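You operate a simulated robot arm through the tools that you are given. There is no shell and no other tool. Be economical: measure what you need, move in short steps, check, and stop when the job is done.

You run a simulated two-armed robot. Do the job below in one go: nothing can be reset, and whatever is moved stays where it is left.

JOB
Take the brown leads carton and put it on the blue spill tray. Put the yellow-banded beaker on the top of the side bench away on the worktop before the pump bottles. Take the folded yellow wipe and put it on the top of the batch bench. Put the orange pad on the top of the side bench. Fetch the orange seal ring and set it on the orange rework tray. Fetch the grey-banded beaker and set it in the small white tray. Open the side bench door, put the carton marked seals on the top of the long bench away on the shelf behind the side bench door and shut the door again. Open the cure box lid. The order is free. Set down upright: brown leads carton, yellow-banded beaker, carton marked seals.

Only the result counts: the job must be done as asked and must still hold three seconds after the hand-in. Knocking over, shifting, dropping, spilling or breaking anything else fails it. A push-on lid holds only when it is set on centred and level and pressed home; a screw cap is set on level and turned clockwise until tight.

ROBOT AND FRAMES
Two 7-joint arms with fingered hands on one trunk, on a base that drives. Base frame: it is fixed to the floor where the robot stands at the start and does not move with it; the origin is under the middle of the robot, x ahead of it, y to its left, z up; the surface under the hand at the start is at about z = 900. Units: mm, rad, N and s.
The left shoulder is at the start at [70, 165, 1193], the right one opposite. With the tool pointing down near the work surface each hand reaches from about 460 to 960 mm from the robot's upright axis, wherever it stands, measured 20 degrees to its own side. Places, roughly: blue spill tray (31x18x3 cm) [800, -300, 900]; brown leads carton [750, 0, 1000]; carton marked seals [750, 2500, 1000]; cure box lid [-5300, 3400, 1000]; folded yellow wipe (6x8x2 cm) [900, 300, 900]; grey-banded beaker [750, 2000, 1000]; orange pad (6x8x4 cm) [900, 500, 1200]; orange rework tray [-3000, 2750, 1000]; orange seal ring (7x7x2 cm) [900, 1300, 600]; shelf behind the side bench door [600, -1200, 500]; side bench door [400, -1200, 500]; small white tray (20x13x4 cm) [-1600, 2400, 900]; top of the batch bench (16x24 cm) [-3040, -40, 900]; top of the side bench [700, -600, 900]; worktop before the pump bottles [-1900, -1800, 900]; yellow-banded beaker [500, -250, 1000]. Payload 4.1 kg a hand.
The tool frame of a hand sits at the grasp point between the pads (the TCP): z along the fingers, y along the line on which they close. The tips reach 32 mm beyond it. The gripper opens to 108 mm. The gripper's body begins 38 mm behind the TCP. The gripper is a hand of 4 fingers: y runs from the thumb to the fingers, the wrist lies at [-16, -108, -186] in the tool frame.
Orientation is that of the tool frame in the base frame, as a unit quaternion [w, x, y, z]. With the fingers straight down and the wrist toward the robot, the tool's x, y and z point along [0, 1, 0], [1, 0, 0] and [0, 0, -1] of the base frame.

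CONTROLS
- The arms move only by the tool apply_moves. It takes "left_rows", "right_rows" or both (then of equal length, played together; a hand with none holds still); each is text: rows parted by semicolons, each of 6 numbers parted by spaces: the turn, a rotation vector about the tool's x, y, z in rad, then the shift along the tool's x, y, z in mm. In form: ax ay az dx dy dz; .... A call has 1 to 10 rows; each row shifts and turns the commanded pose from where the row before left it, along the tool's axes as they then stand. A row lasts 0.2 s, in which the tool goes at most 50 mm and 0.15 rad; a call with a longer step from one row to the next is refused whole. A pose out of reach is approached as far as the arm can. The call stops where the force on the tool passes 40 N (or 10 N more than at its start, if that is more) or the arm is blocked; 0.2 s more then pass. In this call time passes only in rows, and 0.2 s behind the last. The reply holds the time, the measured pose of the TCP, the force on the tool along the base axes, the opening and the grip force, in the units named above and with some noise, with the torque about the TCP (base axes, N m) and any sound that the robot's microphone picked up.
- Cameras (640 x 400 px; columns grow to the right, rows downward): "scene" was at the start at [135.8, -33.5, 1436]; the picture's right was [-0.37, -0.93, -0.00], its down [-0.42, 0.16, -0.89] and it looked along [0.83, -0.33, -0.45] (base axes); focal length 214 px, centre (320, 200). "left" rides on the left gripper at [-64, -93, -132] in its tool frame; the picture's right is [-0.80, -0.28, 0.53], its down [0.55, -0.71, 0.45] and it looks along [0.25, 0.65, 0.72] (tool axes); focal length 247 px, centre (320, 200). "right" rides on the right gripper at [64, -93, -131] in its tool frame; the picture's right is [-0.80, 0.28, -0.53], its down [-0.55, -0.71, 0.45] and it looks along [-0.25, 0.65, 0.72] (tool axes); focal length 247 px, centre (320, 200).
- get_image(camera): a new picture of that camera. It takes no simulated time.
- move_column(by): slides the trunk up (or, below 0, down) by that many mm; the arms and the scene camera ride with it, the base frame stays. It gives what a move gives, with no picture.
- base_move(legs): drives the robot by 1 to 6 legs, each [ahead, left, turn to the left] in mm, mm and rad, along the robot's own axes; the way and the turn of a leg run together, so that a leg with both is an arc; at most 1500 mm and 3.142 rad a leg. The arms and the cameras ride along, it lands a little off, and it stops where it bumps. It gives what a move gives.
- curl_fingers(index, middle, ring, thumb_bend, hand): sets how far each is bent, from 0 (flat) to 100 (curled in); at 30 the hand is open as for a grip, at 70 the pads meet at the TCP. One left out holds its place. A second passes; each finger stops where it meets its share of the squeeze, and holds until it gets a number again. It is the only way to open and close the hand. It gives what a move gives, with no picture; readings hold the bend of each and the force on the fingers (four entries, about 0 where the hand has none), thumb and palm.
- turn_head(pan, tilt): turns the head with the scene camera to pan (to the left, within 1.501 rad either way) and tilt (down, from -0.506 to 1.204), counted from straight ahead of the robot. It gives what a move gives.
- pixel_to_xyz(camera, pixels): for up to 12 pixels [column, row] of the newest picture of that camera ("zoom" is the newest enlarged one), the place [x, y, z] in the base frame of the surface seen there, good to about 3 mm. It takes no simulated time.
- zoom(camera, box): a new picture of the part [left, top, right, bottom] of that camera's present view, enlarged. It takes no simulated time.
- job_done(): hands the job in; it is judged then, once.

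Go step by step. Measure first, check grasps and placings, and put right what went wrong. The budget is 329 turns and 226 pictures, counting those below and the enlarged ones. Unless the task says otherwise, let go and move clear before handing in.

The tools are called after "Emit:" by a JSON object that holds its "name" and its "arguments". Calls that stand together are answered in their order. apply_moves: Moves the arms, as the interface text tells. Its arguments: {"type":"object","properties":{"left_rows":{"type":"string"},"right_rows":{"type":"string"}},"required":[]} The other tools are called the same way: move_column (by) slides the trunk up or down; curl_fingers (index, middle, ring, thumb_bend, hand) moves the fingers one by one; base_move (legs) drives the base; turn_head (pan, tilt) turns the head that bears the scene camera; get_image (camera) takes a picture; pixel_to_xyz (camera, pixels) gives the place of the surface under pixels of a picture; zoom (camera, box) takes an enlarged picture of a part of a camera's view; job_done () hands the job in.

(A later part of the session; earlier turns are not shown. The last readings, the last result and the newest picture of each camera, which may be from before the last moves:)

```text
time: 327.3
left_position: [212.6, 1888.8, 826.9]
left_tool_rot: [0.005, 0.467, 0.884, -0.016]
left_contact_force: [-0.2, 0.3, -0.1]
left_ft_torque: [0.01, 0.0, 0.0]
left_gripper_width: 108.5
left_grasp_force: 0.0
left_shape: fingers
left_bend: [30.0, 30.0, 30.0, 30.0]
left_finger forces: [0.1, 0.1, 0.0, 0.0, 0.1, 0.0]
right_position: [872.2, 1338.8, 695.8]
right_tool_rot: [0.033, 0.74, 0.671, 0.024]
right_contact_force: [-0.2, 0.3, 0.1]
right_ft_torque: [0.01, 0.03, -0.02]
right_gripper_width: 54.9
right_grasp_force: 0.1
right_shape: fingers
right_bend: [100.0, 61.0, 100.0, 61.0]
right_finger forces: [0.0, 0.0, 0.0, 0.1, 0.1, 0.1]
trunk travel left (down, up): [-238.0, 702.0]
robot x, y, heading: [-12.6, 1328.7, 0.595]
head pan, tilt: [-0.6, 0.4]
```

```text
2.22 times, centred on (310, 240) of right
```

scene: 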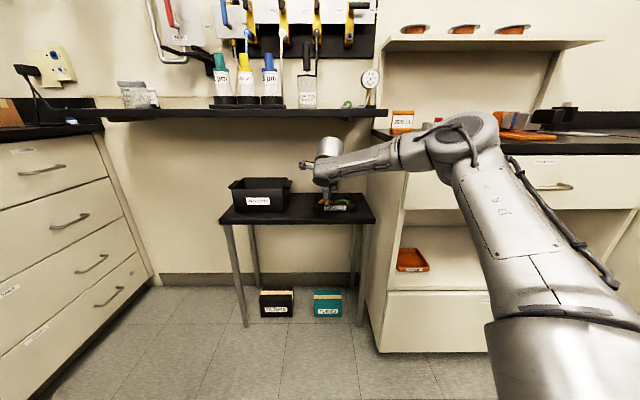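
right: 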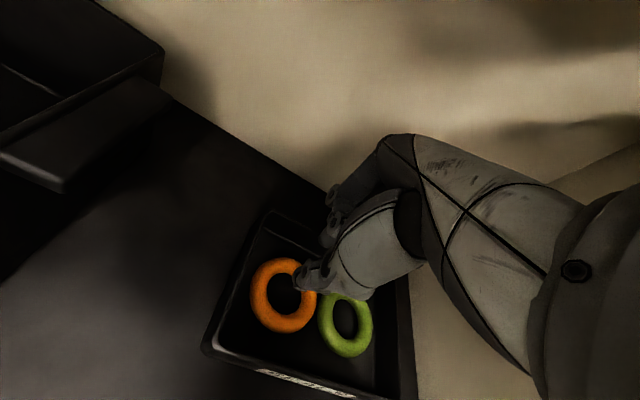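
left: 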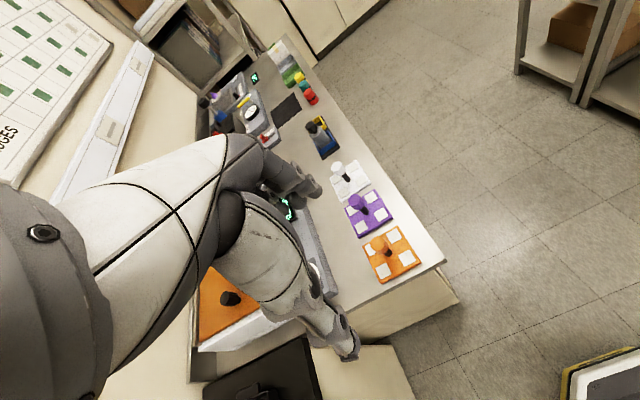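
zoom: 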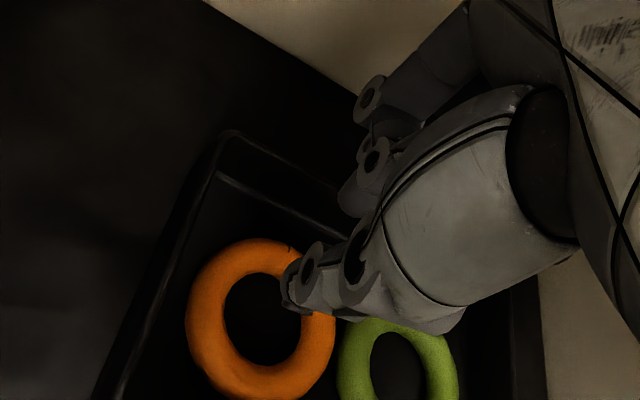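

The forearm rides on the left bench corner again. I'll back out, shift further to +y with a smaller heading so the forearm clears it, and re-enter.

Emit:
{"name": "base_move", "arguments": {"legs": [[-141, 95, 0], [82, 125, -0.175]]}}

Emit:
{"name": "get_image", "arguments": {"camera": "right"}}

```text
time: 329.7
left_position: [160.0, 1977.0, 829.7]
left_tool_rot: [-0.007, 0.543, 0.839, -0.015]
left_contact_force: [0.6, -0.3, 0.6]
left_ft_torque: [-0.07, 0.01, 0.01]
left_gripper_width: 108.8
left_grasp_force: 0.0
left_shape: fingers
left_bend: [30.0, 30.0, 30.0, 30.0]
left_finger forces: [0.0, 0.0, 0.1, 0.0, 0.0, 0.1]
right_position: [710.2, 1320.7, 680.7]
right_tool_rot: [0.025, 0.797, 0.603, 0.019]
right_contact_force: [-0.6, -0.5, 0.2]
right_ft_torque: [-0.03, 0.0, 0.0]
right_gripper_width: 55.3
right_grasp_force: 0.0
right_shape: fingers
right_bend: [100.0, 61.0, 100.0, 61.0]
right_finger forces: [0.0, 0.0, 0.0, 0.0, 0.1, 0.0]
trunk travel left (down, up): [-238.0, 702.0]
robot x, y, heading: [-171.2, 1470.0, 0.419]
head pan, tilt: [-0.6, 0.4]
```

```text
101 pictures are left
```

right: 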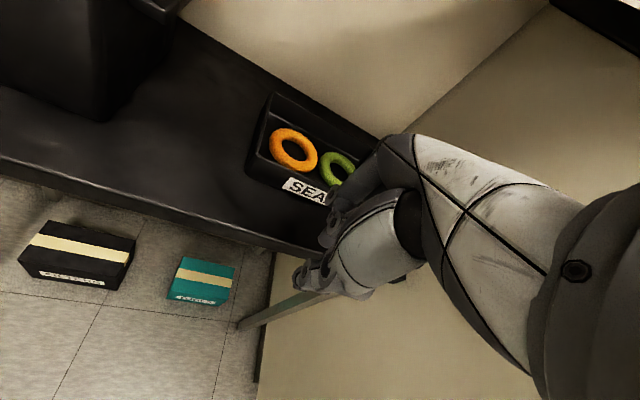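

Emit:
{"name": "base_move", "arguments": {"legs": [[164, -74, 0]]}}

Emit:
{"name": "zoom", "arguments": {"camera": "right", "box": [220, 180, 420, 360]}}

```text
time: 331.2
left_position: [338.5, 1976.3, 829.1]
left_tool_rot: [-0.008, 0.542, 0.84, -0.015]
left_contact_force: [-0.1, -0.2, 0.1]
left_ft_torque: [0.02, 0.04, 0.01]
left_gripper_width: 108.7
left_grasp_force: 0.1
left_shape: fingers
left_bend: [30.0, 30.0, 30.0, 30.0]
left_finger forces: [0.1, 0.0, 0.0, 0.0, 0.0, 0.1]
right_position: [891.0, 1324.0, 679.0]
right_tool_rot: [0.024, 0.796, 0.604, 0.02]
right_contact_force: [0.5, 0.2, -0.5]
right_ft_torque: [0.0, -0.01, 0.0]
right_gripper_width: 55.1
right_grasp_force: 0.0
right_shape: fingers
right_bend: [100.0, 61.0, 100.0, 61.0]
right_finger forces: [0.0, 0.0, 0.1, 0.0, 0.0, 0.1]
trunk travel left (down, up): [-238.0, 702.0]
robot x, y, heading: [9.8, 1471.7, 0.421]
head pan, tilt: [-0.6, 0.4]
```

```text
2.22 times, centred on (320, 270) of right
```

zoom: 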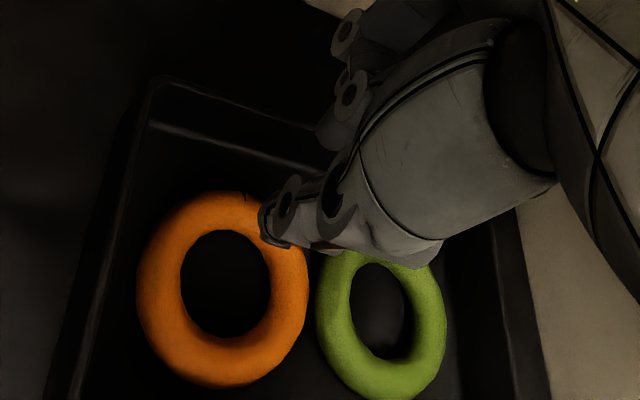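

No deflection this time. I'll verify the ring centre from here before descending.

Emit:
{"name": "pixel_to_xyz", "arguments": {"camera": "zoom", "pixels": [[225, 285], [225, 235], [225, 335], [185, 290], [265, 290], [225, 195], [225, 385], [140, 280], [305, 290], [230, 155], [272, 240]]}}

```text
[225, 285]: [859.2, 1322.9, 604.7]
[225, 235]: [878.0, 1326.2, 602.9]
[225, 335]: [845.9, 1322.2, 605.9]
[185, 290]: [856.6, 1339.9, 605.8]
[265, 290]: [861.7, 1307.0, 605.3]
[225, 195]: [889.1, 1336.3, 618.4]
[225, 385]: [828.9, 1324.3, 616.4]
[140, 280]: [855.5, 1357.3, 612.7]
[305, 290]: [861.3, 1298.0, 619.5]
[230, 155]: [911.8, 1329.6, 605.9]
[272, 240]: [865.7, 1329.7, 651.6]
```

The thumb tip is at (866,1330) over the hole; the hole centre reads (861,1323). I'll shift (-7,-7) and descend in small force-guarded steps.

Emit:
{"name": "apply_moves", "arguments": {"right_rows": "0 0 0 -8.6 -4.8 0;0 0 0 0 0 8;0 0 0 0 0 8;0 0 0 0 0 7"}}

Emit:
{"name": "zoom", "arguments": {"camera": "right", "box": [220, 180, 420, 360]}}

```text
time: 332.2
left_position: [338.2, 1979.3, 830.0]
left_tool_rot: [-0.007, 0.542, 0.841, -0.014]
left_contact_force: [-0.3, 0.1, 0.0]
left_ft_torque: [-0.01, 0.0, -0.01]
left_gripper_width: 108.5
left_grasp_force: 0.1
left_shape: fingers
left_bend: [30.0, 30.0, 30.0, 30.0]
left_finger forces: [0.0, 0.1, 0.1, 0.0, 0.0, 0.1]
right_position: [885.3, 1317.2, 657.0]
right_tool_rot: [0.023, 0.796, 0.604, 0.02]
right_contact_force: [-0.9, -0.5, 1.1]
right_ft_torque: [-0.03, -0.02, -0.02]
right_gripper_width: 54.9
right_grasp_force: 0.6
right_shape: fingers
right_bend: [100.0, 62.0, 100.0, 61.0]
right_finger forces: [0.0, 0.9, 0.0, 0.0, 0.2, 0.0]
trunk travel left (down, up): [-238.0, 702.0]
robot x, y, heading: [9.2, 1472.8, 0.423]
head pan, tilt: [-0.6, 0.4]
```

```text
2.22 times, centred on (320, 270) of right
```

zoom: 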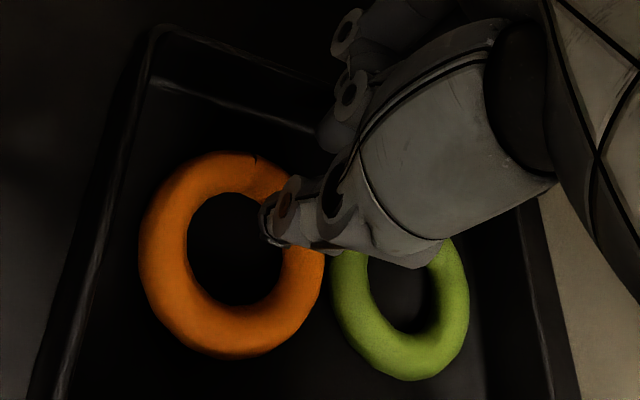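

Emit:
{"name": "apply_moves", "arguments": {"right_rows": "0 0 0 0 -2 6;0 0 0 0 0 5;0 0 0 0 0 4"}}

Emit:
{"name": "zoom", "arguments": {"camera": "right", "box": [220, 180, 420, 360]}}

```text
time: 333.0
left_position: [336.6, 1976.2, 830.2]
left_tool_rot: [-0.007, 0.542, 0.84, -0.013]
left_contact_force: [0.0, 0.5, -0.8]
left_ft_torque: [0.03, -0.01, -0.04]
left_gripper_width: 108.7
left_grasp_force: 0.2
left_shape: fingers
left_bend: [30.0, 30.0, 30.0, 30.0]
left_finger forces: [0.1, 0.0, 0.0, 0.0, 0.1, 0.0]
right_position: [885.4, 1317.3, 655.0]
right_tool_rot: [0.028, 0.796, 0.604, 0.03]
right_contact_force: [-2.0, -1.8, 24.3]
right_ft_torque: [-0.49, -0.72, -0.1]
right_gripper_width: 55.2
right_grasp_force: 11.3
right_shape: fingers
right_bend: [100.0, 61.0, 100.0, 61.0]
right_finger forces: [0.0, 22.9, 0.0, 0.0, 0.0, 0.1]
trunk travel left (down, up): [-238.0, 702.0]
robot x, y, heading: [7.6, 1474.1, 0.419]
head pan, tilt: [-0.6, 0.4]
stopped in row 3 (right hand): the force on the tool passed its limit at 43 N (the readings are from after the stop); the commanded pose is now the measured one
```

```text
2.22 times, centred on (320, 270) of right
```

zoom: 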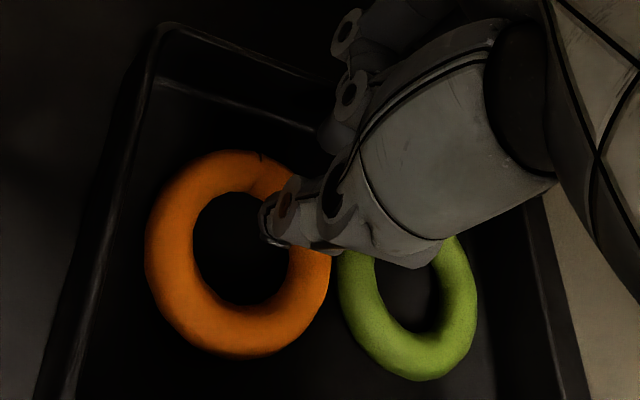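

The middle finger landed on the ring's top. I'll rise 12 mm, open the middle finger a bit and re-measure.

Emit:
{"name": "apply_moves", "arguments": {"right_rows": "0 0 0 0 0 -6;0 0 0 0 0 -6"}}

Emit:
{"name": "curl_fingers", "arguments": {"hand": "right", "middle": 56}}

Emit:
{"name": "zoom", "arguments": {"camera": "right", "box": [220, 180, 420, 360]}}

Emit:
{"name": "pixel_to_xyz", "arguments": {"camera": "zoom", "pixels": [[230, 250], [225, 195], [240, 305], [190, 250], [272, 240], [275, 215], [262, 225], [230, 160], [160, 85], [300, 125], [325, 270], [240, 350]]}}

```text
time: 333.6
left_position: [339.5, 1978.0, 830.0]
left_tool_rot: [-0.008, 0.542, 0.84, -0.014]
left_contact_force: [-0.1, 0.4, -0.1]
left_ft_torque: [-0.01, 0.05, 0.04]
left_gripper_width: 108.6
left_grasp_force: 0.1
left_shape: fingers
left_bend: [30.0, 30.0, 30.0, 30.0]
left_finger forces: [0.0, 0.0, 0.0, 0.0, 0.1, 0.1]
right_position: [884.4, 1318.7, 657.9]
right_tool_rot: [0.026, 0.796, 0.605, 0.023]
right_contact_force: [-0.4, -1.0, 0.5]
right_ft_torque: [0.01, 0.01, 0.0]
right_gripper_width: 55.0
right_grasp_force: 0.0
right_shape: fingers
right_bend: [100.0, 61.0, 100.0, 61.0]
right_finger forces: [0.0, 0.1, 0.0, 0.1, 0.1, 0.0]
trunk travel left (down, up): [-238.0, 702.0]
robot x, y, heading: [10.8, 1474.1, 0.427]
head pan, tilt: [-0.6, 0.4]
```

```text
time: 334.6
left_position: [338.5, 1977.0, 829.7]
left_tool_rot: [-0.008, 0.543, 0.84, -0.014]
left_contact_force: [-1.0, 0.3, 0.7]
left_ft_torque: [0.01, -0.03, 0.02]
left_gripper_width: 109.0
left_grasp_force: 0.0
left_shape: fingers
left_bend: [30.0, 30.0, 30.0, 30.0]
left_finger forces: [0.1, 0.1, 0.1, 0.0, 0.0, 0.0]
right_position: [884.8, 1318.3, 660.6]
right_tool_rot: [0.026, 0.795, 0.605, 0.024]
right_contact_force: [-0.9, -0.5, -0.2]
right_ft_torque: [-0.03, 0.03, -0.02]
right_gripper_width: 54.8
right_grasp_force: 0.0
right_shape: fingers
right_bend: [100.0, 56.0, 100.0, 61.0]
right_finger forces: [0.0, 0.1, 0.1, 0.1, 0.1, 0.0]
trunk travel left (down, up): [-238.0, 702.0]
robot x, y, heading: [13.6, 1472.5, 0.412]
head pan, tilt: [-0.6, 0.4]
```

```text
2.22 times, centred on (320, 270) of right
```

zoom: 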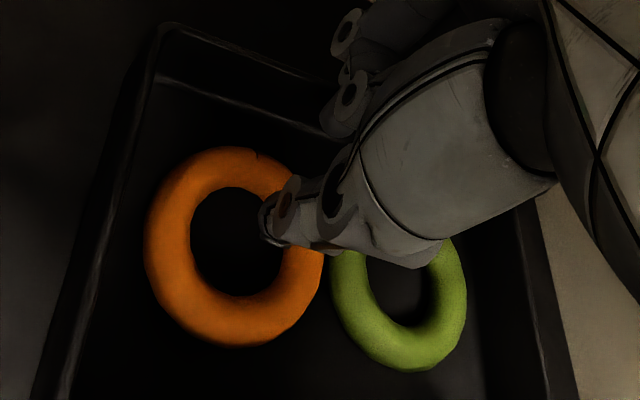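

```text
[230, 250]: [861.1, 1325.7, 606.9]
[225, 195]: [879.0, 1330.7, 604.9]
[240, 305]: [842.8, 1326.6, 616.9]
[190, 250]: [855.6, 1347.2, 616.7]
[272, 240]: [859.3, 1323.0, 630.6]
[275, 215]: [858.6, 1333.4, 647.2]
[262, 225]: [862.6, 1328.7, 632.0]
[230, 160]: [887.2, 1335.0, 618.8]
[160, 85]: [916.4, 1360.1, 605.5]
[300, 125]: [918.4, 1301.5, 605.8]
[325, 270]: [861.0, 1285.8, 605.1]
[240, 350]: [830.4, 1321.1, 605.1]
```

The thumb is centred in the hole (≈860,1325). I'll open the middle finger to 52 and descend again.

Emit:
{"name": "curl_fingers", "arguments": {"hand": "right", "middle": 53}}

Emit:
{"name": "apply_moves", "arguments": {"right_rows": "0 0 0 0 0 5;0 0 0 0 0 5;0 0 0 0 0 5;0 0 0 0 0 4"}}

Emit:
{"name": "zoom", "arguments": {"camera": "right", "box": [220, 180, 420, 360]}}

```text
time: 335.6
left_position: [338.5, 1977.0, 828.7]
left_tool_rot: [-0.008, 0.542, 0.84, -0.013]
left_contact_force: [0.3, 0.6, 0.3]
left_ft_torque: [-0.01, -0.01, 0.0]
left_gripper_width: 108.8
left_grasp_force: 0.2
left_shape: fingers
left_bend: [30.0, 30.0, 30.0, 30.0]
left_finger forces: [0.1, 0.1, 0.1, 0.1, 0.1, 0.0]
right_position: [884.5, 1318.2, 659.6]
right_tool_rot: [0.026, 0.796, 0.604, 0.024]
right_contact_force: [-0.1, 0.4, 0.0]
right_ft_torque: [-0.02, -0.01, -0.01]
right_gripper_width: 55.2
right_grasp_force: 0.3
right_shape: fingers
right_bend: [100.0, 53.0, 100.0, 61.0]
right_finger forces: [0.1, 0.6, 0.1, 0.0, 0.0, 0.0]
trunk travel left (down, up): [-238.0, 702.0]
robot x, y, heading: [8.1, 1476.2, 0.429]
head pan, tilt: [-0.6, 0.4]
```

```text
time: 336.7
left_position: [336.1, 1976.9, 830.4]
left_tool_rot: [-0.007, 0.543, 0.84, -0.013]
left_contact_force: [0.1, -0.1, -0.4]
left_ft_torque: [-0.01, -0.03, 0.0]
left_gripper_width: 108.6
left_grasp_force: 0.0
left_shape: fingers
left_bend: [30.0, 30.0, 30.0, 30.0]
left_finger forces: [0.1, 0.0, 0.0, 0.0, 0.1, 0.0]
right_position: [886.0, 1319.4, 653.5]
right_tool_rot: [0.029, 0.795, 0.605, 0.034]
right_contact_force: [-5.7, -2.1, 23.7]
right_ft_torque: [-0.5, -0.95, -0.14]
right_gripper_width: 55.0
right_grasp_force: 11.8
right_shape: fingers
right_bend: [100.0, 53.0, 100.0, 61.0]
right_finger forces: [0.0, 24.2, 0.0, 0.1, 0.0, 0.0]
trunk travel left (down, up): [-238.0, 702.0]
robot x, y, heading: [12.6, 1473.9, 0.42]
head pan, tilt: [-0.6, 0.4]
stopped in row 4 (right hand): the force on the tool passed its limit at 41 N (the readings are from after the stop); the commanded pose is now the measured one
```

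```text
2.22 times, centred on (320, 270) of right
```

zoom: 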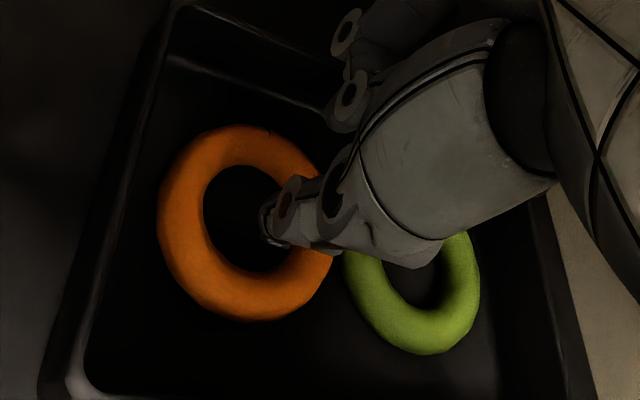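

Contact suggests the finger needs to be between these positions (gap ≈897–913). I'll rise, set the middle finger to 58 and try again.

Emit:
{"name": "apply_moves", "arguments": {"right_rows": "0 0 0 0 0 -6;0 0 0 0 0 -4"}}

Emit:
{"name": "curl_fingers", "arguments": {"hand": "right", "middle": 58}}

Emit:
{"name": "apply_moves", "arguments": {"right_rows": "0 0 0 0 1 4;0 0 0 0 0 4;0 0 0 0 0 4;0 0 0 0 0 4"}}

Emit:
{"name": "zoom", "arguments": {"camera": "right", "box": [220, 180, 420, 360]}}

```text
time: 337.3
left_position: [338.9, 1976.6, 829.2]
left_tool_rot: [-0.007, 0.543, 0.84, -0.013]
left_contact_force: [-1.2, -0.2, 0.1]
left_ft_torque: [-0.04, 0.01, -0.04]
left_gripper_width: 108.8
left_grasp_force: 0.0
left_shape: fingers
left_bend: [30.0, 30.0, 30.0, 30.0]
left_finger forces: [0.1, 0.0, 0.1, 0.0, 0.0, 0.0]
right_position: [884.3, 1318.0, 654.7]
right_tool_rot: [0.028, 0.796, 0.604, 0.028]
right_contact_force: [-1.0, 0.5, 2.0]
right_ft_torque: [-0.02, -0.03, -0.04]
right_gripper_width: 54.9
right_grasp_force: 0.5
right_shape: fingers
right_bend: [100.0, 54.0, 100.0, 61.0]
right_finger forces: [0.0, 1.5, 0.0, 0.1, 0.1, 0.1]
trunk travel left (down, up): [-238.0, 702.0]
robot x, y, heading: [11.1, 1475.2, 0.421]
head pan, tilt: [-0.6, 0.4]
```

```text
time: 338.3
left_position: [339.4, 1977.4, 829.5]
left_tool_rot: [-0.007, 0.542, 0.84, -0.014]
left_contact_force: [0.2, -0.3, 0.0]
left_ft_torque: [-0.01, 0.0, 0.02]
left_gripper_width: 108.6
left_grasp_force: 0.0
left_shape: fingers
left_bend: [30.0, 30.0, 30.0, 30.0]
left_finger forces: [0.0, 0.1, 0.1, 0.1, 0.1, 0.0]
right_position: [885.1, 1317.6, 655.6]
right_tool_rot: [0.029, 0.796, 0.604, 0.029]
right_contact_force: [-0.4, -0.3, 0.2]
right_ft_torque: [-0.01, 0.02, -0.01]
right_gripper_width: 55.1
right_grasp_force: 0.1
right_shape: fingers
right_bend: [100.0, 57.0, 100.0, 61.0]
right_finger forces: [0.0, 0.0, 0.0, 0.0, 0.1, 0.0]
trunk travel left (down, up): [-238.0, 702.0]
robot x, y, heading: [8.9, 1476.1, 0.419]
head pan, tilt: [-0.6, 0.4]
```

```text
time: 339.3
left_position: [338.1, 1977.8, 830.2]
left_tool_rot: [-0.008, 0.542, 0.84, -0.015]
left_contact_force: [-0.4, -0.1, 0.0]
left_ft_torque: [0.03, 0.0, 0.02]
left_gripper_width: 108.8
left_grasp_force: 0.1
left_shape: fingers
left_bend: [30.0, 30.0, 30.0, 30.0]
left_finger forces: [0.0, 0.0, 0.0, 0.0, 0.0, 0.0]
right_position: [887.3, 1317.3, 640.2]
right_tool_rot: [0.027, 0.795, 0.605, 0.032]
right_contact_force: [-1.7, 0.1, 5.2]
right_ft_torque: [0.07, 0.11, -0.02]
right_gripper_width: 54.9
right_grasp_force: 3.5
right_shape: fingers
right_bend: [100.0, 58.0, 100.0, 61.0]
right_finger forces: [0.0, 0.8, 0.1, 0.0, 4.9, 0.0]
trunk travel left (down, up): [-238.0, 702.0]
robot x, y, heading: [11.6, 1471.6, 0.424]
head pan, tilt: [-0.6, 0.4]
```

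```text
2.22 times, centred on (320, 270) of right
```

zoom: 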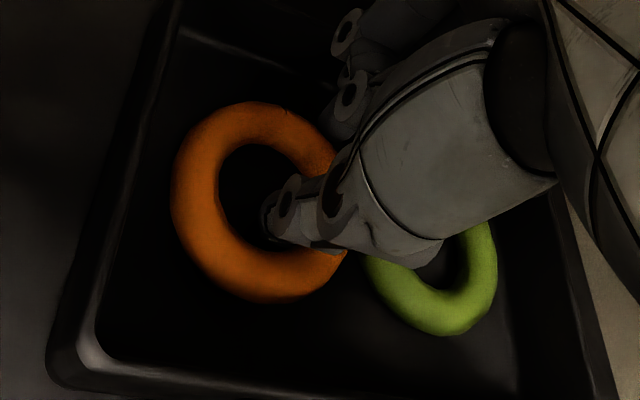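

Now the hand descended to 640: the middle finger is in the gap and the thumb inside the hole. Pinch.

Emit:
{"name": "curl_fingers", "arguments": {"hand": "right", "middle": 75, "thumb_bend": 75}}

Emit:
{"name": "zoom", "arguments": {"camera": "right", "box": [220, 180, 420, 360]}}

```text
time: 340.3
left_position: [338.2, 1978.1, 829.9]
left_tool_rot: [-0.008, 0.543, 0.84, -0.013]
left_contact_force: [0.6, 0.0, -0.3]
left_ft_torque: [0.01, -0.01, 0.01]
left_gripper_width: 108.8
left_grasp_force: 0.1
left_shape: fingers
left_bend: [30.0, 30.0, 30.0, 30.0]
left_finger forces: [0.0, 0.1, 0.1, 0.0, 0.1, 0.0]
right_position: [887.1, 1317.1, 639.6]
right_tool_rot: [0.028, 0.796, 0.605, 0.03]
right_contact_force: [-0.1, 0.0, -0.3]
right_ft_torque: [0.02, -0.03, 0.02]
right_gripper_width: 50.7
right_grasp_force: 9.8
right_shape: fingers
right_bend: [100.0, 66.0, 100.0, 71.0]
right_finger forces: [0.0, 9.9, 0.0, 0.0, 9.4, 0.1]
trunk travel left (down, up): [-238.0, 702.0]
robot x, y, heading: [12.4, 1473.3, 0.423]
head pan, tilt: [-0.6, 0.4]
```

```text
2.22 times, centred on (320, 270) of right
```

zoom: 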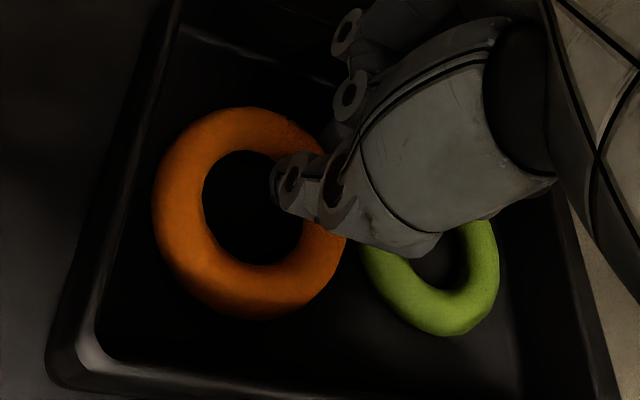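

Pinched on both sides (≈10 N). Lift gently 40 mm.

Emit:
{"name": "apply_moves", "arguments": {"right_rows": "0 0 0 0 0 -8;0 0 0 0 0 -8;0 0 0 0 0 -8;0 0 0 0 0 -8;0 0 0 0 0 -8"}}

Emit:
{"name": "zoom", "arguments": {"camera": "right", "box": [220, 180, 420, 360]}}

```text
time: 341.5
left_position: [339.3, 1978.2, 828.1]
left_tool_rot: [-0.008, 0.543, 0.84, -0.014]
left_contact_force: [0.0, -0.4, -0.5]
left_ft_torque: [0.02, -0.01, 0.0]
left_gripper_width: 108.5
left_grasp_force: 0.1
left_shape: fingers
left_bend: [30.0, 30.0, 30.0, 30.0]
left_finger forces: [0.1, 0.0, 0.0, 0.0, 0.0, 0.1]
right_position: [884.5, 1317.6, 679.9]
right_tool_rot: [0.027, 0.796, 0.604, 0.028]
right_contact_force: [-0.2, -0.1, -0.3]
right_ft_torque: [0.01, 0.04, -0.01]
right_gripper_width: 50.6
right_grasp_force: 9.6
right_shape: fingers
right_bend: [100.0, 66.0, 100.0, 71.0]
right_finger forces: [0.0, 9.8, 0.0, 0.0, 9.9, 0.1]
trunk travel left (down, up): [-238.0, 702.0]
robot x, y, heading: [12.1, 1475.7, 0.424]
head pan, tilt: [-0.6, 0.4]
```

```text
2.22 times, centred on (320, 270) of right
```

zoom: 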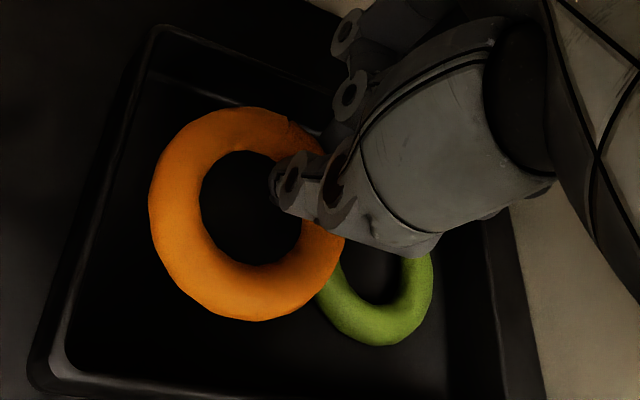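

The ring is lifted clear. I'll back straight out, then raise the trunk.

Emit:
{"name": "apply_moves", "arguments": {"right_rows": "0 0 0 0 0 -8"}}

Emit:
{"name": "base_move", "arguments": {"legs": [[-245, 110, 0]]}}

Emit:
{"name": "move_column", "arguments": {"by": 400}}

Emit:
{"name": "get_image", "arguments": {"camera": "right"}}

Emit:
{"name": "turn_head", "arguments": {"pan": -0.1, "tilt": 0.5}}

Emit:
{"name": "get_image", "arguments": {"camera": "scene"}}

```text
time: 341.9
left_position: [338.9, 1977.9, 829.0]
left_tool_rot: [-0.007, 0.542, 0.84, -0.014]
left_contact_force: [-1.1, -0.9, -0.1]
left_ft_torque: [-0.02, 0.0, 0.03]
left_gripper_width: 108.6
left_grasp_force: 0.1
left_shape: fingers
left_bend: [30.0, 30.0, 30.0, 30.0]
left_finger forces: [0.0, 0.0, 0.1, 0.0, 0.1, 0.0]
right_position: [883.6, 1317.8, 688.4]
right_tool_rot: [0.028, 0.796, 0.604, 0.029]
right_contact_force: [0.4, 0.0, -0.2]
right_ft_torque: [0.01, -0.01, 0.02]
right_gripper_width: 50.7
right_grasp_force: 9.9
right_shape: fingers
right_bend: [100.0, 66.0, 100.0, 71.0]
right_finger forces: [0.1, 9.7, 0.0, 0.0, 9.8, 0.0]
trunk travel left (down, up): [-238.0, 702.0]
robot x, y, heading: [11.3, 1475.6, 0.42]
head pan, tilt: [-0.6, 0.4]
```

```text
time: 343.8
left_position: [67.4, 1974.9, 829.4]
left_tool_rot: [-0.008, 0.541, 0.841, -0.014]
left_contact_force: [0.5, -0.4, 0.6]
left_ft_torque: [0.0, -0.05, -0.03]
left_gripper_width: 108.3
left_grasp_force: 0.2
left_shape: fingers
left_bend: [30.0, 30.0, 30.0, 30.0]
left_finger forces: [0.0, 0.0, 0.0, 0.1, 0.1, 0.0]
right_position: [614.5, 1317.4, 687.6]
right_tool_rot: [0.028, 0.794, 0.606, 0.028]
right_contact_force: [0.4, 0.4, -0.3]
right_ft_torque: [0.03, -0.01, 0.02]
right_gripper_width: 51.0
right_grasp_force: 9.4
right_shape: fingers
right_bend: [100.0, 66.0, 100.0, 71.0]
right_finger forces: [0.1, 9.7, 0.0, 0.0, 9.9, 0.0]
trunk travel left (down, up): [-238.0, 702.0]
robot x, y, heading: [-261.3, 1468.9, 0.425]
head pan, tilt: [-0.6, 0.4]
```

```text
time: 347.6
left_position: [68.1, 1976.4, 1229.5]
left_tool_rot: [-0.008, 0.541, 0.841, -0.014]
left_contact_force: [0.9, -1.4, -0.4]
left_ft_torque: [-0.01, 0.02, 0.02]
left_gripper_width: 108.7
left_grasp_force: 0.1
left_shape: fingers
left_bend: [30.0, 30.0, 30.0, 30.0]
left_finger forces: [0.0, 0.0, 0.0, 0.1, 0.0, 0.1]
right_position: [614.6, 1317.0, 1086.5]
right_tool_rot: [0.028, 0.795, 0.606, 0.029]
right_contact_force: [0.7, 0.6, 0.0]
right_ft_torque: [0.0, 0.0, -0.01]
right_gripper_width: 50.9
right_grasp_force: 9.8
right_shape: fingers
right_bend: [100.0, 66.0, 100.0, 71.0]
right_finger forces: [0.1, 9.7, 0.0, 0.0, 9.9, 0.0]
trunk travel left (down, up): [-638.0, 302.0]
robot x, y, heading: [-259.9, 1474.3, 0.424]
head pan, tilt: [-0.6, 0.4]
```

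```text
92 pictures are left
```

right: 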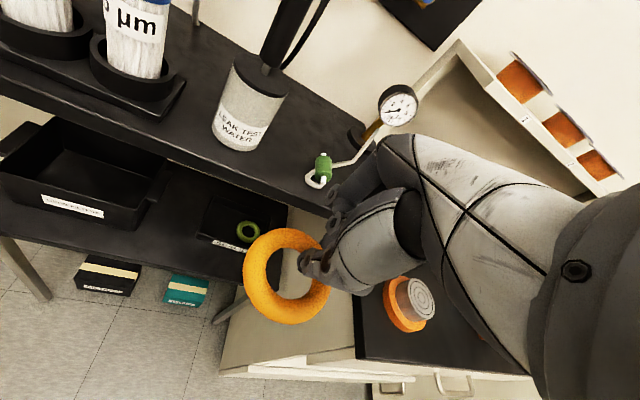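

```text
time: 348.6
left_position: [67.0, 1975.9, 1229.3]
left_tool_rot: [-0.008, 0.541, 0.841, -0.014]
left_contact_force: [-0.4, -0.2, -0.3]
left_ft_torque: [0.0, 0.0, -0.02]
left_gripper_width: 108.7
left_grasp_force: 0.1
left_shape: fingers
left_bend: [30.0, 30.0, 30.0, 30.0]
left_finger forces: [0.1, 0.0, 0.0, 0.0, 0.0, 0.1]
right_position: [613.0, 1317.7, 1086.7]
right_tool_rot: [0.029, 0.795, 0.606, 0.029]
right_contact_force: [-0.4, 0.3, 0.0]
right_ft_torque: [0.0, 0.01, -0.01]
right_gripper_width: 50.9
right_grasp_force: 9.8
right_shape: fingers
right_bend: [100.0, 66.0, 100.0, 71.0]
right_finger forces: [0.0, 9.7, 0.1, 0.0, 9.9, 0.0]
trunk travel left (down, up): [-638.0, 302.0]
robot x, y, heading: [-257.6, 1472.3, 0.421]
head pan, tilt: [-0.099, 0.499]
```

```text
91 pictures are left
```

scene: 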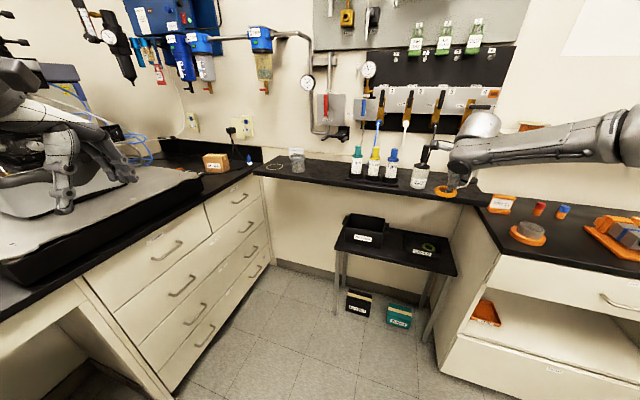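

The ring is securely held and the green one remains in the tray. Next, the grey-banded beaker with the left hand: measure it.

Emit:
{"name": "zoom", "arguments": {"camera": "scene", "box": [260, 130, 350, 190]}}

Emit:
{"name": "pixel_to_xyz", "arguments": {"camera": "zoom", "pixels": [[265, 140], [225, 130], [310, 130], [265, 118], [265, 280], [230, 165], [300, 165], [265, 300], [130, 245], [250, 260], [265, 155], [320, 190]]}}

```text
6.67 times, centred on (305, 160) of scene
```

zoom: 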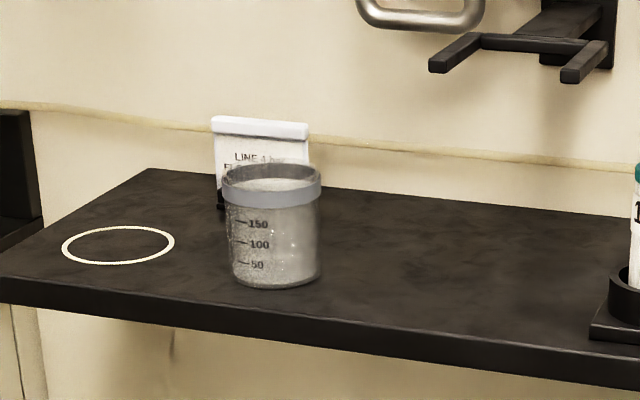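

```text
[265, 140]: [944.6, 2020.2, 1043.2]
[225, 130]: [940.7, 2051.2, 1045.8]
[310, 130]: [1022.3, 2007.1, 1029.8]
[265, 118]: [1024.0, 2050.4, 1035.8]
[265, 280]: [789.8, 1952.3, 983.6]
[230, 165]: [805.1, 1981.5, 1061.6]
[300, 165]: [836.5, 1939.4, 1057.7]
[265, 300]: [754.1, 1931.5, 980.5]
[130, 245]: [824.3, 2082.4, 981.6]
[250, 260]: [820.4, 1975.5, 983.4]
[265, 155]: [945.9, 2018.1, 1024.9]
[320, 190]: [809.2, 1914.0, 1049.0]
```

Rim ≈ z 1060, centre ≈(808,1947). I'll turn right, shift north, and open the left arm into its working posture.

Emit:
{"name": "base_move", "arguments": {"legs": [[0, 0, -1.1], [-264, 270, 0]]}}

Emit:
{"name": "apply_moves", "arguments": {"left_rows": "0 0 0 42 12 0;0 0 0 42 12 0;0 0 0 42 12 0;0 0 0 42 12 0;0 0 0 42 12 0;0 0 -0.15 0 0 0;0 0 -0.15 0 0 0;0 0 -0.15 0 0 0;0 0 -0.15 0 0 0;0 0 -0.13 0 0 0"}}

Emit:
{"name": "get_image", "arguments": {"camera": "left"}}

```text
time: 353.8
left_position: [304.3, 1770.2, 1229.6]
left_tool_rot: [-0.014, 0.906, 0.424, -0.008]
left_contact_force: [0.1, 0.7, -0.4]
left_ft_torque: [0.0, 0.02, 0.0]
left_gripper_width: 108.7
left_grasp_force: 0.0
left_shape: fingers
left_bend: [30.0, 30.0, 30.0, 30.0]
left_finger forces: [0.0, 0.1, 0.0, 0.0, 0.0, 0.1]
right_position: [-53.3, 993.0, 1086.4]
right_tool_rot: [0.04, 0.995, 0.089, 0.01]
right_contact_force: [0.2, -0.2, -0.2]
right_ft_torque: [0.0, 0.0, 0.03]
right_gripper_width: 51.0
right_grasp_force: 9.4
right_shape: fingers
right_bend: [100.0, 66.0, 100.0, 71.0]
right_finger forces: [0.0, 9.5, 0.1, 0.1, 9.0, 0.0]
trunk travel left (down, up): [-638.0, 302.0]
robot x, y, heading: [-293.7, 1848.2, -0.697]
head pan, tilt: [-0.099, 0.499]
```

```text
time: 356.0
left_position: [484.2, 1891.6, 1227.4]
left_tool_rot: [-0.016, 0.695, 0.719, -0.003]
left_contact_force: [-0.1, 0.2, 1.0]
left_ft_torque: [-0.01, 0.02, 0.0]
left_gripper_width: 109.0
left_grasp_force: 0.1
left_shape: fingers
left_bend: [30.0, 30.0, 30.0, 30.0]
left_finger forces: [0.0, 0.1, 0.0, 0.1, 0.1, 0.1]
right_position: [-52.1, 993.5, 1085.4]
right_tool_rot: [0.039, 0.995, 0.088, 0.008]
right_contact_force: [-0.6, -0.8, 0.0]
right_ft_torque: [-0.04, -0.01, 0.01]
right_gripper_width: 50.8
right_grasp_force: 9.2
right_shape: fingers
right_bend: [100.0, 66.0, 100.0, 71.0]
right_finger forces: [0.0, 9.4, 0.0, 0.0, 9.1, 0.0]
trunk travel left (down, up): [-638.0, 302.0]
robot x, y, heading: [-294.0, 1848.2, -0.698]
head pan, tilt: [-0.099, 0.499]
```

```text
89 pictures are left
```

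left: 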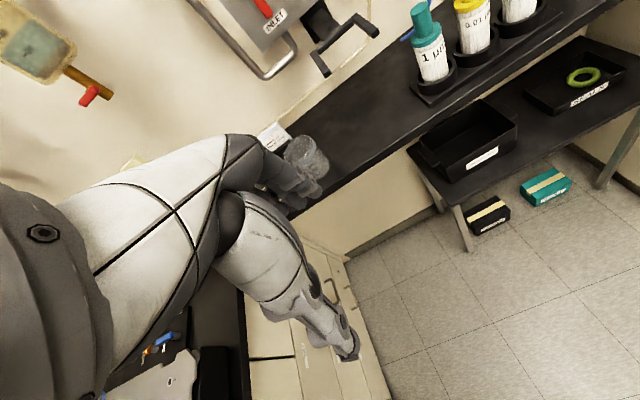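

Emit:
{"name": "apply_moves", "arguments": {"left_rows": "-0.027 -0.018 0 0 0 0;0 0 0 5 40 0;0 0 0 5 40 0;0 0 0 5 30 0"}}

Emit:
{"name": "base_move", "arguments": {"legs": [[131, 155, 0]]}}

Emit:
{"name": "get_image", "arguments": {"camera": "left"}}

```text
time: 357.0
left_position: [594.6, 1911.6, 1228.8]
left_tool_rot: [-0.002, 0.695, 0.719, 0.002]
left_contact_force: [-0.6, 0.2, 0.9]
left_ft_torque: [0.0, 0.01, -0.03]
left_gripper_width: 108.7
left_grasp_force: 0.0
left_shape: fingers
left_bend: [30.0, 30.0, 30.0, 30.0]
left_finger forces: [0.1, 0.0, 0.0, 0.1, 0.0, 0.1]
right_position: [-53.0, 992.5, 1086.1]
right_tool_rot: [0.038, 0.995, 0.089, 0.01]
right_contact_force: [1.0, 0.1, 0.5]
right_ft_torque: [0.02, 0.0, 0.0]
right_gripper_width: 50.9
right_grasp_force: 9.6
right_shape: fingers
right_bend: [100.0, 66.0, 100.0, 71.0]
right_finger forces: [0.1, 9.6, 0.0, 0.0, 9.2, 0.0]
trunk travel left (down, up): [-638.0, 302.0]
robot x, y, heading: [-290.0, 1848.2, -0.699]
head pan, tilt: [-0.099, 0.499]
```

```text
time: 358.6
left_position: [795.6, 1943.4, 1228.4]
left_tool_rot: [0.001, 0.697, 0.717, 0.001]
left_contact_force: [0.9, 0.4, 0.6]
left_ft_torque: [0.03, 0.03, 0.01]
left_gripper_width: 108.5
left_grasp_force: 0.1
left_shape: fingers
left_bend: [30.0, 30.0, 30.0, 30.0]
left_finger forces: [0.0, 0.1, 0.0, 0.0, 0.0, 0.1]
right_position: [145.5, 1026.4, 1087.2]
right_tool_rot: [0.04, 0.995, 0.087, 0.009]
right_contact_force: [0.4, 0.0, -0.6]
right_ft_torque: [-0.01, 0.02, -0.02]
right_gripper_width: 50.7
right_grasp_force: 9.2
right_shape: fingers
right_bend: [100.0, 66.0, 100.0, 71.0]
right_finger forces: [0.0, 9.4, 0.1, 0.0, 9.2, 0.0]
trunk travel left (down, up): [-638.0, 302.0]
robot x, y, heading: [-93.4, 1881.4, -0.705]
head pan, tilt: [-0.099, 0.499]
```

```text
88 pictures are left
```

left: 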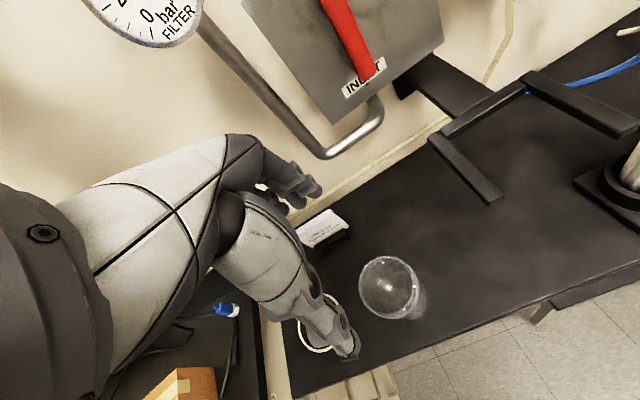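

Emit:
{"name": "pixel_to_xyz", "arguments": {"camera": "left", "pixels": [[490, 195], [435, 140], [330, 150], [388, 258], [362, 285], [385, 318], [417, 290], [320, 230], [300, 200], [405, 262], [372, 268], [410, 312]]}}

Emit:
{"name": "zoom", "arguments": {"camera": "left", "box": [330, 220, 450, 340]}}

```text
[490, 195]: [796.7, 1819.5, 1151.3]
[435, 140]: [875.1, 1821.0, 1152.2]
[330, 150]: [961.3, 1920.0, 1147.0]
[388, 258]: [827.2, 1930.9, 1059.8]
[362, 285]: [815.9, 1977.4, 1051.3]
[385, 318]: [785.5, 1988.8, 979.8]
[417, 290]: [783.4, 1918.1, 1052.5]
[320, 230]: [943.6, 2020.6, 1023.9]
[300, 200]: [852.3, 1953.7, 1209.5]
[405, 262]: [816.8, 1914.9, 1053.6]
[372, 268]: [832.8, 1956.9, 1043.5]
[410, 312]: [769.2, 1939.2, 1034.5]
```

```text
3.33 times, centred on (390, 280) of left
```

zoom: 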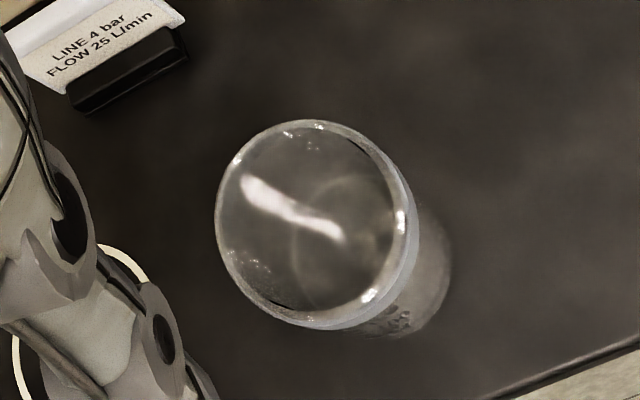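

Rim centre ≈(801,1947). Small correction, then lower.

Emit:
{"name": "apply_moves", "arguments": {"left_rows": "0 0 0 4 5 0"}}

Emit:
{"name": "move_column", "arguments": {"by": -178}}

Emit:
{"name": "get_image", "arguments": {"camera": "left"}}

```text
time: 359.0
left_position: [798.9, 1947.1, 1231.3]
left_tool_rot: [0.0, 0.697, 0.717, 0.003]
left_contact_force: [-0.2, -1.4, 0.2]
left_ft_torque: [0.02, 0.0, -0.02]
left_gripper_width: 108.5
left_grasp_force: 0.0
left_shape: fingers
left_bend: [30.0, 30.0, 30.0, 30.0]
left_finger forces: [0.1, 0.0, 0.0, 0.0, 0.0, 0.1]
right_position: [142.3, 1027.2, 1086.7]
right_tool_rot: [0.039, 0.995, 0.087, 0.011]
right_contact_force: [0.7, 1.1, -0.1]
right_ft_torque: [0.0, -0.02, -0.03]
right_gripper_width: 51.0
right_grasp_force: 9.5
right_shape: fingers
right_bend: [100.0, 66.0, 100.0, 71.0]
right_finger forces: [0.1, 9.5, 0.1, 0.1, 9.1, 0.1]
trunk travel left (down, up): [-638.0, 302.0]
robot x, y, heading: [-89.9, 1883.2, -0.704]
head pan, tilt: [-0.099, 0.499]
```

```text
time: 361.0
left_position: [800.8, 1948.8, 1051.5]
left_tool_rot: [0.001, 0.697, 0.717, 0.002]
left_contact_force: [-0.7, 0.1, 0.3]
left_ft_torque: [0.02, 0.04, -0.02]
left_gripper_width: 108.6
left_grasp_force: 0.1
left_shape: fingers
left_bend: [30.0, 30.0, 30.0, 30.0]
left_finger forces: [0.1, 0.1, 0.1, 0.0, 0.0, 0.1]
right_position: [143.4, 1027.8, 909.2]
right_tool_rot: [0.04, 0.995, 0.087, 0.01]
right_contact_force: [0.4, 0.2, 0.5]
right_ft_torque: [0.01, 0.03, 0.05]
right_gripper_width: 50.6
right_grasp_force: 9.4
right_shape: fingers
right_bend: [100.0, 66.0, 100.0, 71.0]
right_finger forces: [0.0, 9.4, 0.0, 0.0, 9.2, 0.0]
trunk travel left (down, up): [-460.0, 480.0]
robot x, y, heading: [-91.0, 1882.8, -0.703]
head pan, tilt: [-0.099, 0.499]
```

```text
86 pictures are left
```

left: 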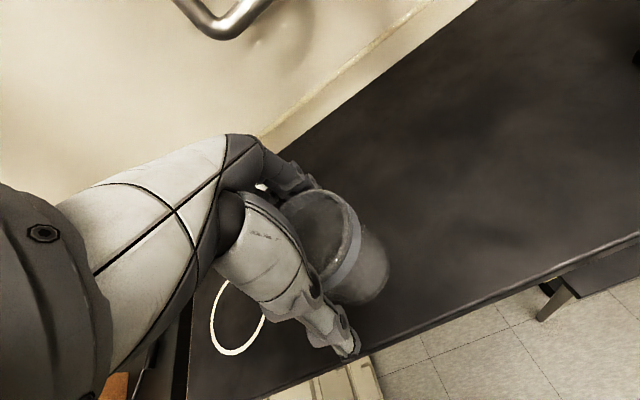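

Emit:
{"name": "apply_moves", "arguments": {"left_rows": "0 0 0 0 0 6"}}

Emit:
{"name": "curl_fingers", "arguments": {"hand": "left", "index": 60, "middle": 60, "ring": 60, "thumb_bend": 60}}

Emit:
{"name": "move_column", "arguments": {"by": 150}}

Emit:
{"name": "get_image", "arguments": {"camera": "left"}}

```text
time: 361.4
left_position: [800.1, 1947.2, 1044.3]
left_tool_rot: [0.001, 0.697, 0.717, 0.002]
left_contact_force: [-0.1, 0.4, -0.8]
left_ft_torque: [-0.03, 0.0, 0.02]
left_gripper_width: 108.7
left_grasp_force: 0.1
left_shape: fingers
left_bend: [30.0, 30.0, 30.0, 30.0]
left_finger forces: [0.0, 0.0, 0.0, 0.0, 0.0, 0.0]
right_position: [144.3, 1026.8, 908.7]
right_tool_rot: [0.039, 0.995, 0.087, 0.009]
right_contact_force: [0.2, -0.1, -0.9]
right_ft_torque: [0.05, 0.04, 0.03]
right_gripper_width: 50.6
right_grasp_force: 9.2
right_shape: fingers
right_bend: [100.0, 66.0, 100.0, 71.0]
right_finger forces: [0.1, 9.5, 0.0, 0.0, 9.2, 0.0]
trunk travel left (down, up): [-460.0, 480.0]
robot x, y, heading: [-87.5, 1882.5, -0.704]
head pan, tilt: [-0.099, 0.499]
```

```text
time: 362.4
left_position: [798.9, 1947.9, 1045.4]
left_tool_rot: [0.0, 0.697, 0.717, 0.002]
left_contact_force: [1.7, 0.3, 4.5]
left_ft_torque: [0.1, -0.27, -0.02]
left_gripper_width: 64.8
left_grasp_force: 20.8
left_shape: fingers
left_bend: [54.0, 51.0, 56.0, 50.0]
left_finger forces: [10.6, 7.6, 2.7, 0.1, 21.7, 0.0]
right_position: [145.0, 1028.5, 908.7]
right_tool_rot: [0.039, 0.995, 0.087, 0.01]
right_contact_force: [1.0, -0.1, -0.4]
right_ft_torque: [-0.03, -0.02, 0.0]
right_gripper_width: 50.6
right_grasp_force: 9.0
right_shape: fingers
right_bend: [100.0, 66.0, 100.0, 71.0]
right_finger forces: [0.0, 9.4, 0.1, 0.0, 9.2, 0.0]
trunk travel left (down, up): [-460.0, 480.0]
robot x, y, heading: [-92.4, 1882.4, -0.704]
head pan, tilt: [-0.099, 0.499]
```

```text
time: 364.1
left_position: [800.7, 1948.3, 1194.7]
left_tool_rot: [0.0, 0.697, 0.717, 0.002]
left_contact_force: [0.0, -0.1, -1.6]
left_ft_torque: [0.01, 0.0, -0.01]
left_gripper_width: 64.8
left_grasp_force: 20.2
left_shape: fingers
left_bend: [54.0, 51.0, 57.0, 50.0]
left_finger forces: [10.0, 6.8, 2.5, 0.0, 21.0, 0.0]
right_position: [144.7, 1027.8, 1059.5]
right_tool_rot: [0.039, 0.995, 0.088, 0.01]
right_contact_force: [-0.1, 0.5, -0.9]
right_ft_torque: [0.01, 0.0, -0.02]
right_gripper_width: 50.8
right_grasp_force: 9.3
right_shape: fingers
right_bend: [100.0, 66.0, 100.0, 71.0]
right_finger forces: [0.0, 9.5, 0.0, 0.0, 9.1, 0.0]
trunk travel left (down, up): [-610.0, 330.0]
robot x, y, heading: [-86.5, 1881.1, -0.7]
head pan, tilt: [-0.099, 0.499]
```

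```text
85 pictures are left
```

left: 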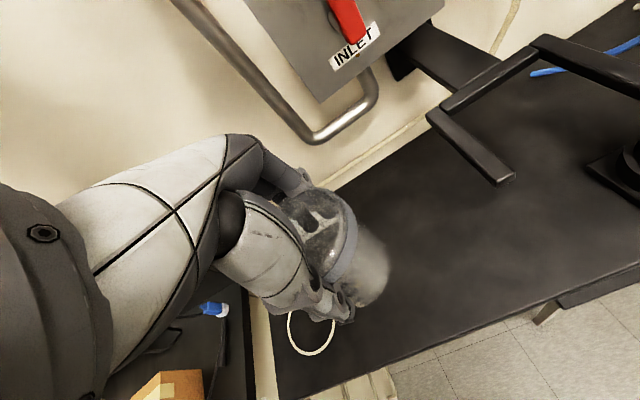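

The beaker is held. I'll pull straight back from the gas bench, move south, and retract the left arm a little for transit.

Emit:
{"name": "base_move", "arguments": {"legs": [[-191, -161, 0], [412, -505, 0]]}}

Emit:
{"name": "apply_moves", "arguments": {"left_rows": "0 0 0 0 -30 0;0 0 0 0 -30 0;0 0 0 0 -30 0;0 0 0 0 -20 0"}}

Emit:
{"name": "base_move", "arguments": {"legs": [[0, 0, 1.59]]}}

Emit:
{"name": "turn_head", "arguments": {"pan": 0.5, "tilt": 0.45}}

Emit:
{"name": "get_image", "arguments": {"camera": "scene"}}

```text
time: 369.1
left_position: [536.0, 1306.1, 1194.5]
left_tool_rot: [0.0, 0.694, 0.72, 0.001]
left_contact_force: [-0.4, -0.1, -1.5]
left_ft_torque: [-0.01, -0.02, 0.0]
left_gripper_width: 64.7
left_grasp_force: 20.0
left_shape: fingers
left_bend: [54.0, 51.0, 57.0, 50.0]
left_finger forces: [9.9, 6.8, 2.5, 0.1, 21.1, 0.0]
right_position: [-114.1, 383.1, 1058.0]
right_tool_rot: [0.04, 0.995, 0.091, 0.01]
right_contact_force: [-0.1, -0.6, 0.9]
right_ft_torque: [-0.03, -0.03, -0.01]
right_gripper_width: 50.9
right_grasp_force: 9.1
right_shape: fingers
right_bend: [100.0, 66.0, 100.0, 71.0]
right_finger forces: [0.0, 9.6, 0.0, 0.0, 9.2, 0.0]
trunk travel left (down, up): [-610.0, 330.0]
robot x, y, heading: [-353.1, 1235.8, -0.697]
head pan, tilt: [-0.099, 0.499]
```

```text
time: 370.1
left_position: [424.6, 1303.6, 1194.3]
left_tool_rot: [-0.001, 0.695, 0.719, 0.001]
left_contact_force: [-0.7, 0.9, -1.2]
left_ft_torque: [-0.02, -0.01, 0.02]
left_gripper_width: 64.7
left_grasp_force: 20.3
left_shape: fingers
left_bend: [54.0, 51.0, 57.0, 50.0]
left_finger forces: [10.1, 6.8, 2.5, 0.0, 20.9, 0.1]
right_position: [-114.7, 382.9, 1057.8]
right_tool_rot: [0.04, 0.995, 0.091, 0.011]
right_contact_force: [0.3, 0.1, -0.1]
right_ft_torque: [0.03, -0.04, 0.01]
right_gripper_width: 50.8
right_grasp_force: 8.8
right_shape: fingers
right_bend: [100.0, 66.0, 100.0, 71.0]
right_finger forces: [0.1, 9.6, 0.0, 0.0, 9.2, 0.0]
trunk travel left (down, up): [-610.0, 330.0]
robot x, y, heading: [-357.5, 1236.3, -0.699]
head pan, tilt: [-0.099, 0.499]
```

```text
time: 374.4
left_position: [-417.6, 2018.6, 1194.9]
left_tool_rot: [-0.002, -0.014, 1.0, 0.001]
left_contact_force: [-0.6, -0.2, -1.4]
left_ft_torque: [0.03, -0.02, 0.02]
left_gripper_width: 64.3
left_grasp_force: 18.9
left_shape: fingers
left_bend: [54.0, 52.0, 57.0, 50.0]
left_finger forces: [9.6, 6.5, 2.6, 0.0, 19.8, 0.0]
right_position: [500.0, 1471.3, 1058.6]
right_tool_rot: [0.021, 0.643, 0.765, 0.034]
right_contact_force: [0.0, -0.4, 0.3]
right_ft_torque: [-0.04, 0.0, 0.01]
right_gripper_width: 50.8
right_grasp_force: 8.7
right_shape: fingers
right_bend: [100.0, 66.0, 100.0, 71.0]
right_finger forces: [0.1, 9.1, 0.0, 0.1, 8.2, 0.0]
trunk travel left (down, up): [-610.0, 330.0]
robot x, y, heading: [-354.4, 1231.1, 0.866]
head pan, tilt: [-0.099, 0.499]
```

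```text
time: 375.4
left_position: [-416.4, 2018.0, 1194.9]
left_tool_rot: [-0.001, -0.013, 1.0, 0.0]
left_contact_force: [0.1, 0.9, -1.2]
left_ft_torque: [0.02, 0.03, 0.02]
left_gripper_width: 64.4
left_grasp_force: 18.8
left_shape: fingers
left_bend: [54.0, 52.0, 57.0, 50.0]
left_finger forces: [9.6, 6.6, 2.5, 0.1, 19.8, 0.0]
right_position: [499.9, 1471.1, 1058.5]
right_tool_rot: [0.021, 0.643, 0.765, 0.034]
right_contact_force: [0.1, 0.0, -0.7]
right_ft_torque: [-0.02, -0.01, -0.01]
right_gripper_width: 50.8
right_grasp_force: 8.6
right_shape: fingers
right_bend: [100.0, 66.0, 100.0, 71.0]
right_finger forces: [0.1, 9.1, 0.0, 0.0, 8.3, 0.0]
trunk travel left (down, up): [-610.0, 330.0]
robot x, y, heading: [-354.3, 1235.9, 0.866]
head pan, tilt: [0.499, 0.45]
```

```text
84 pictures are left
```

scene: 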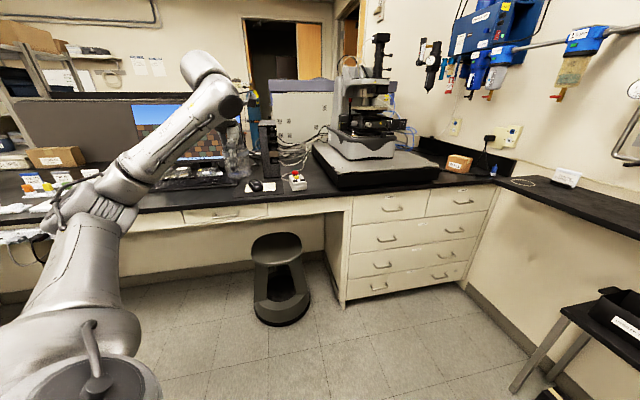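

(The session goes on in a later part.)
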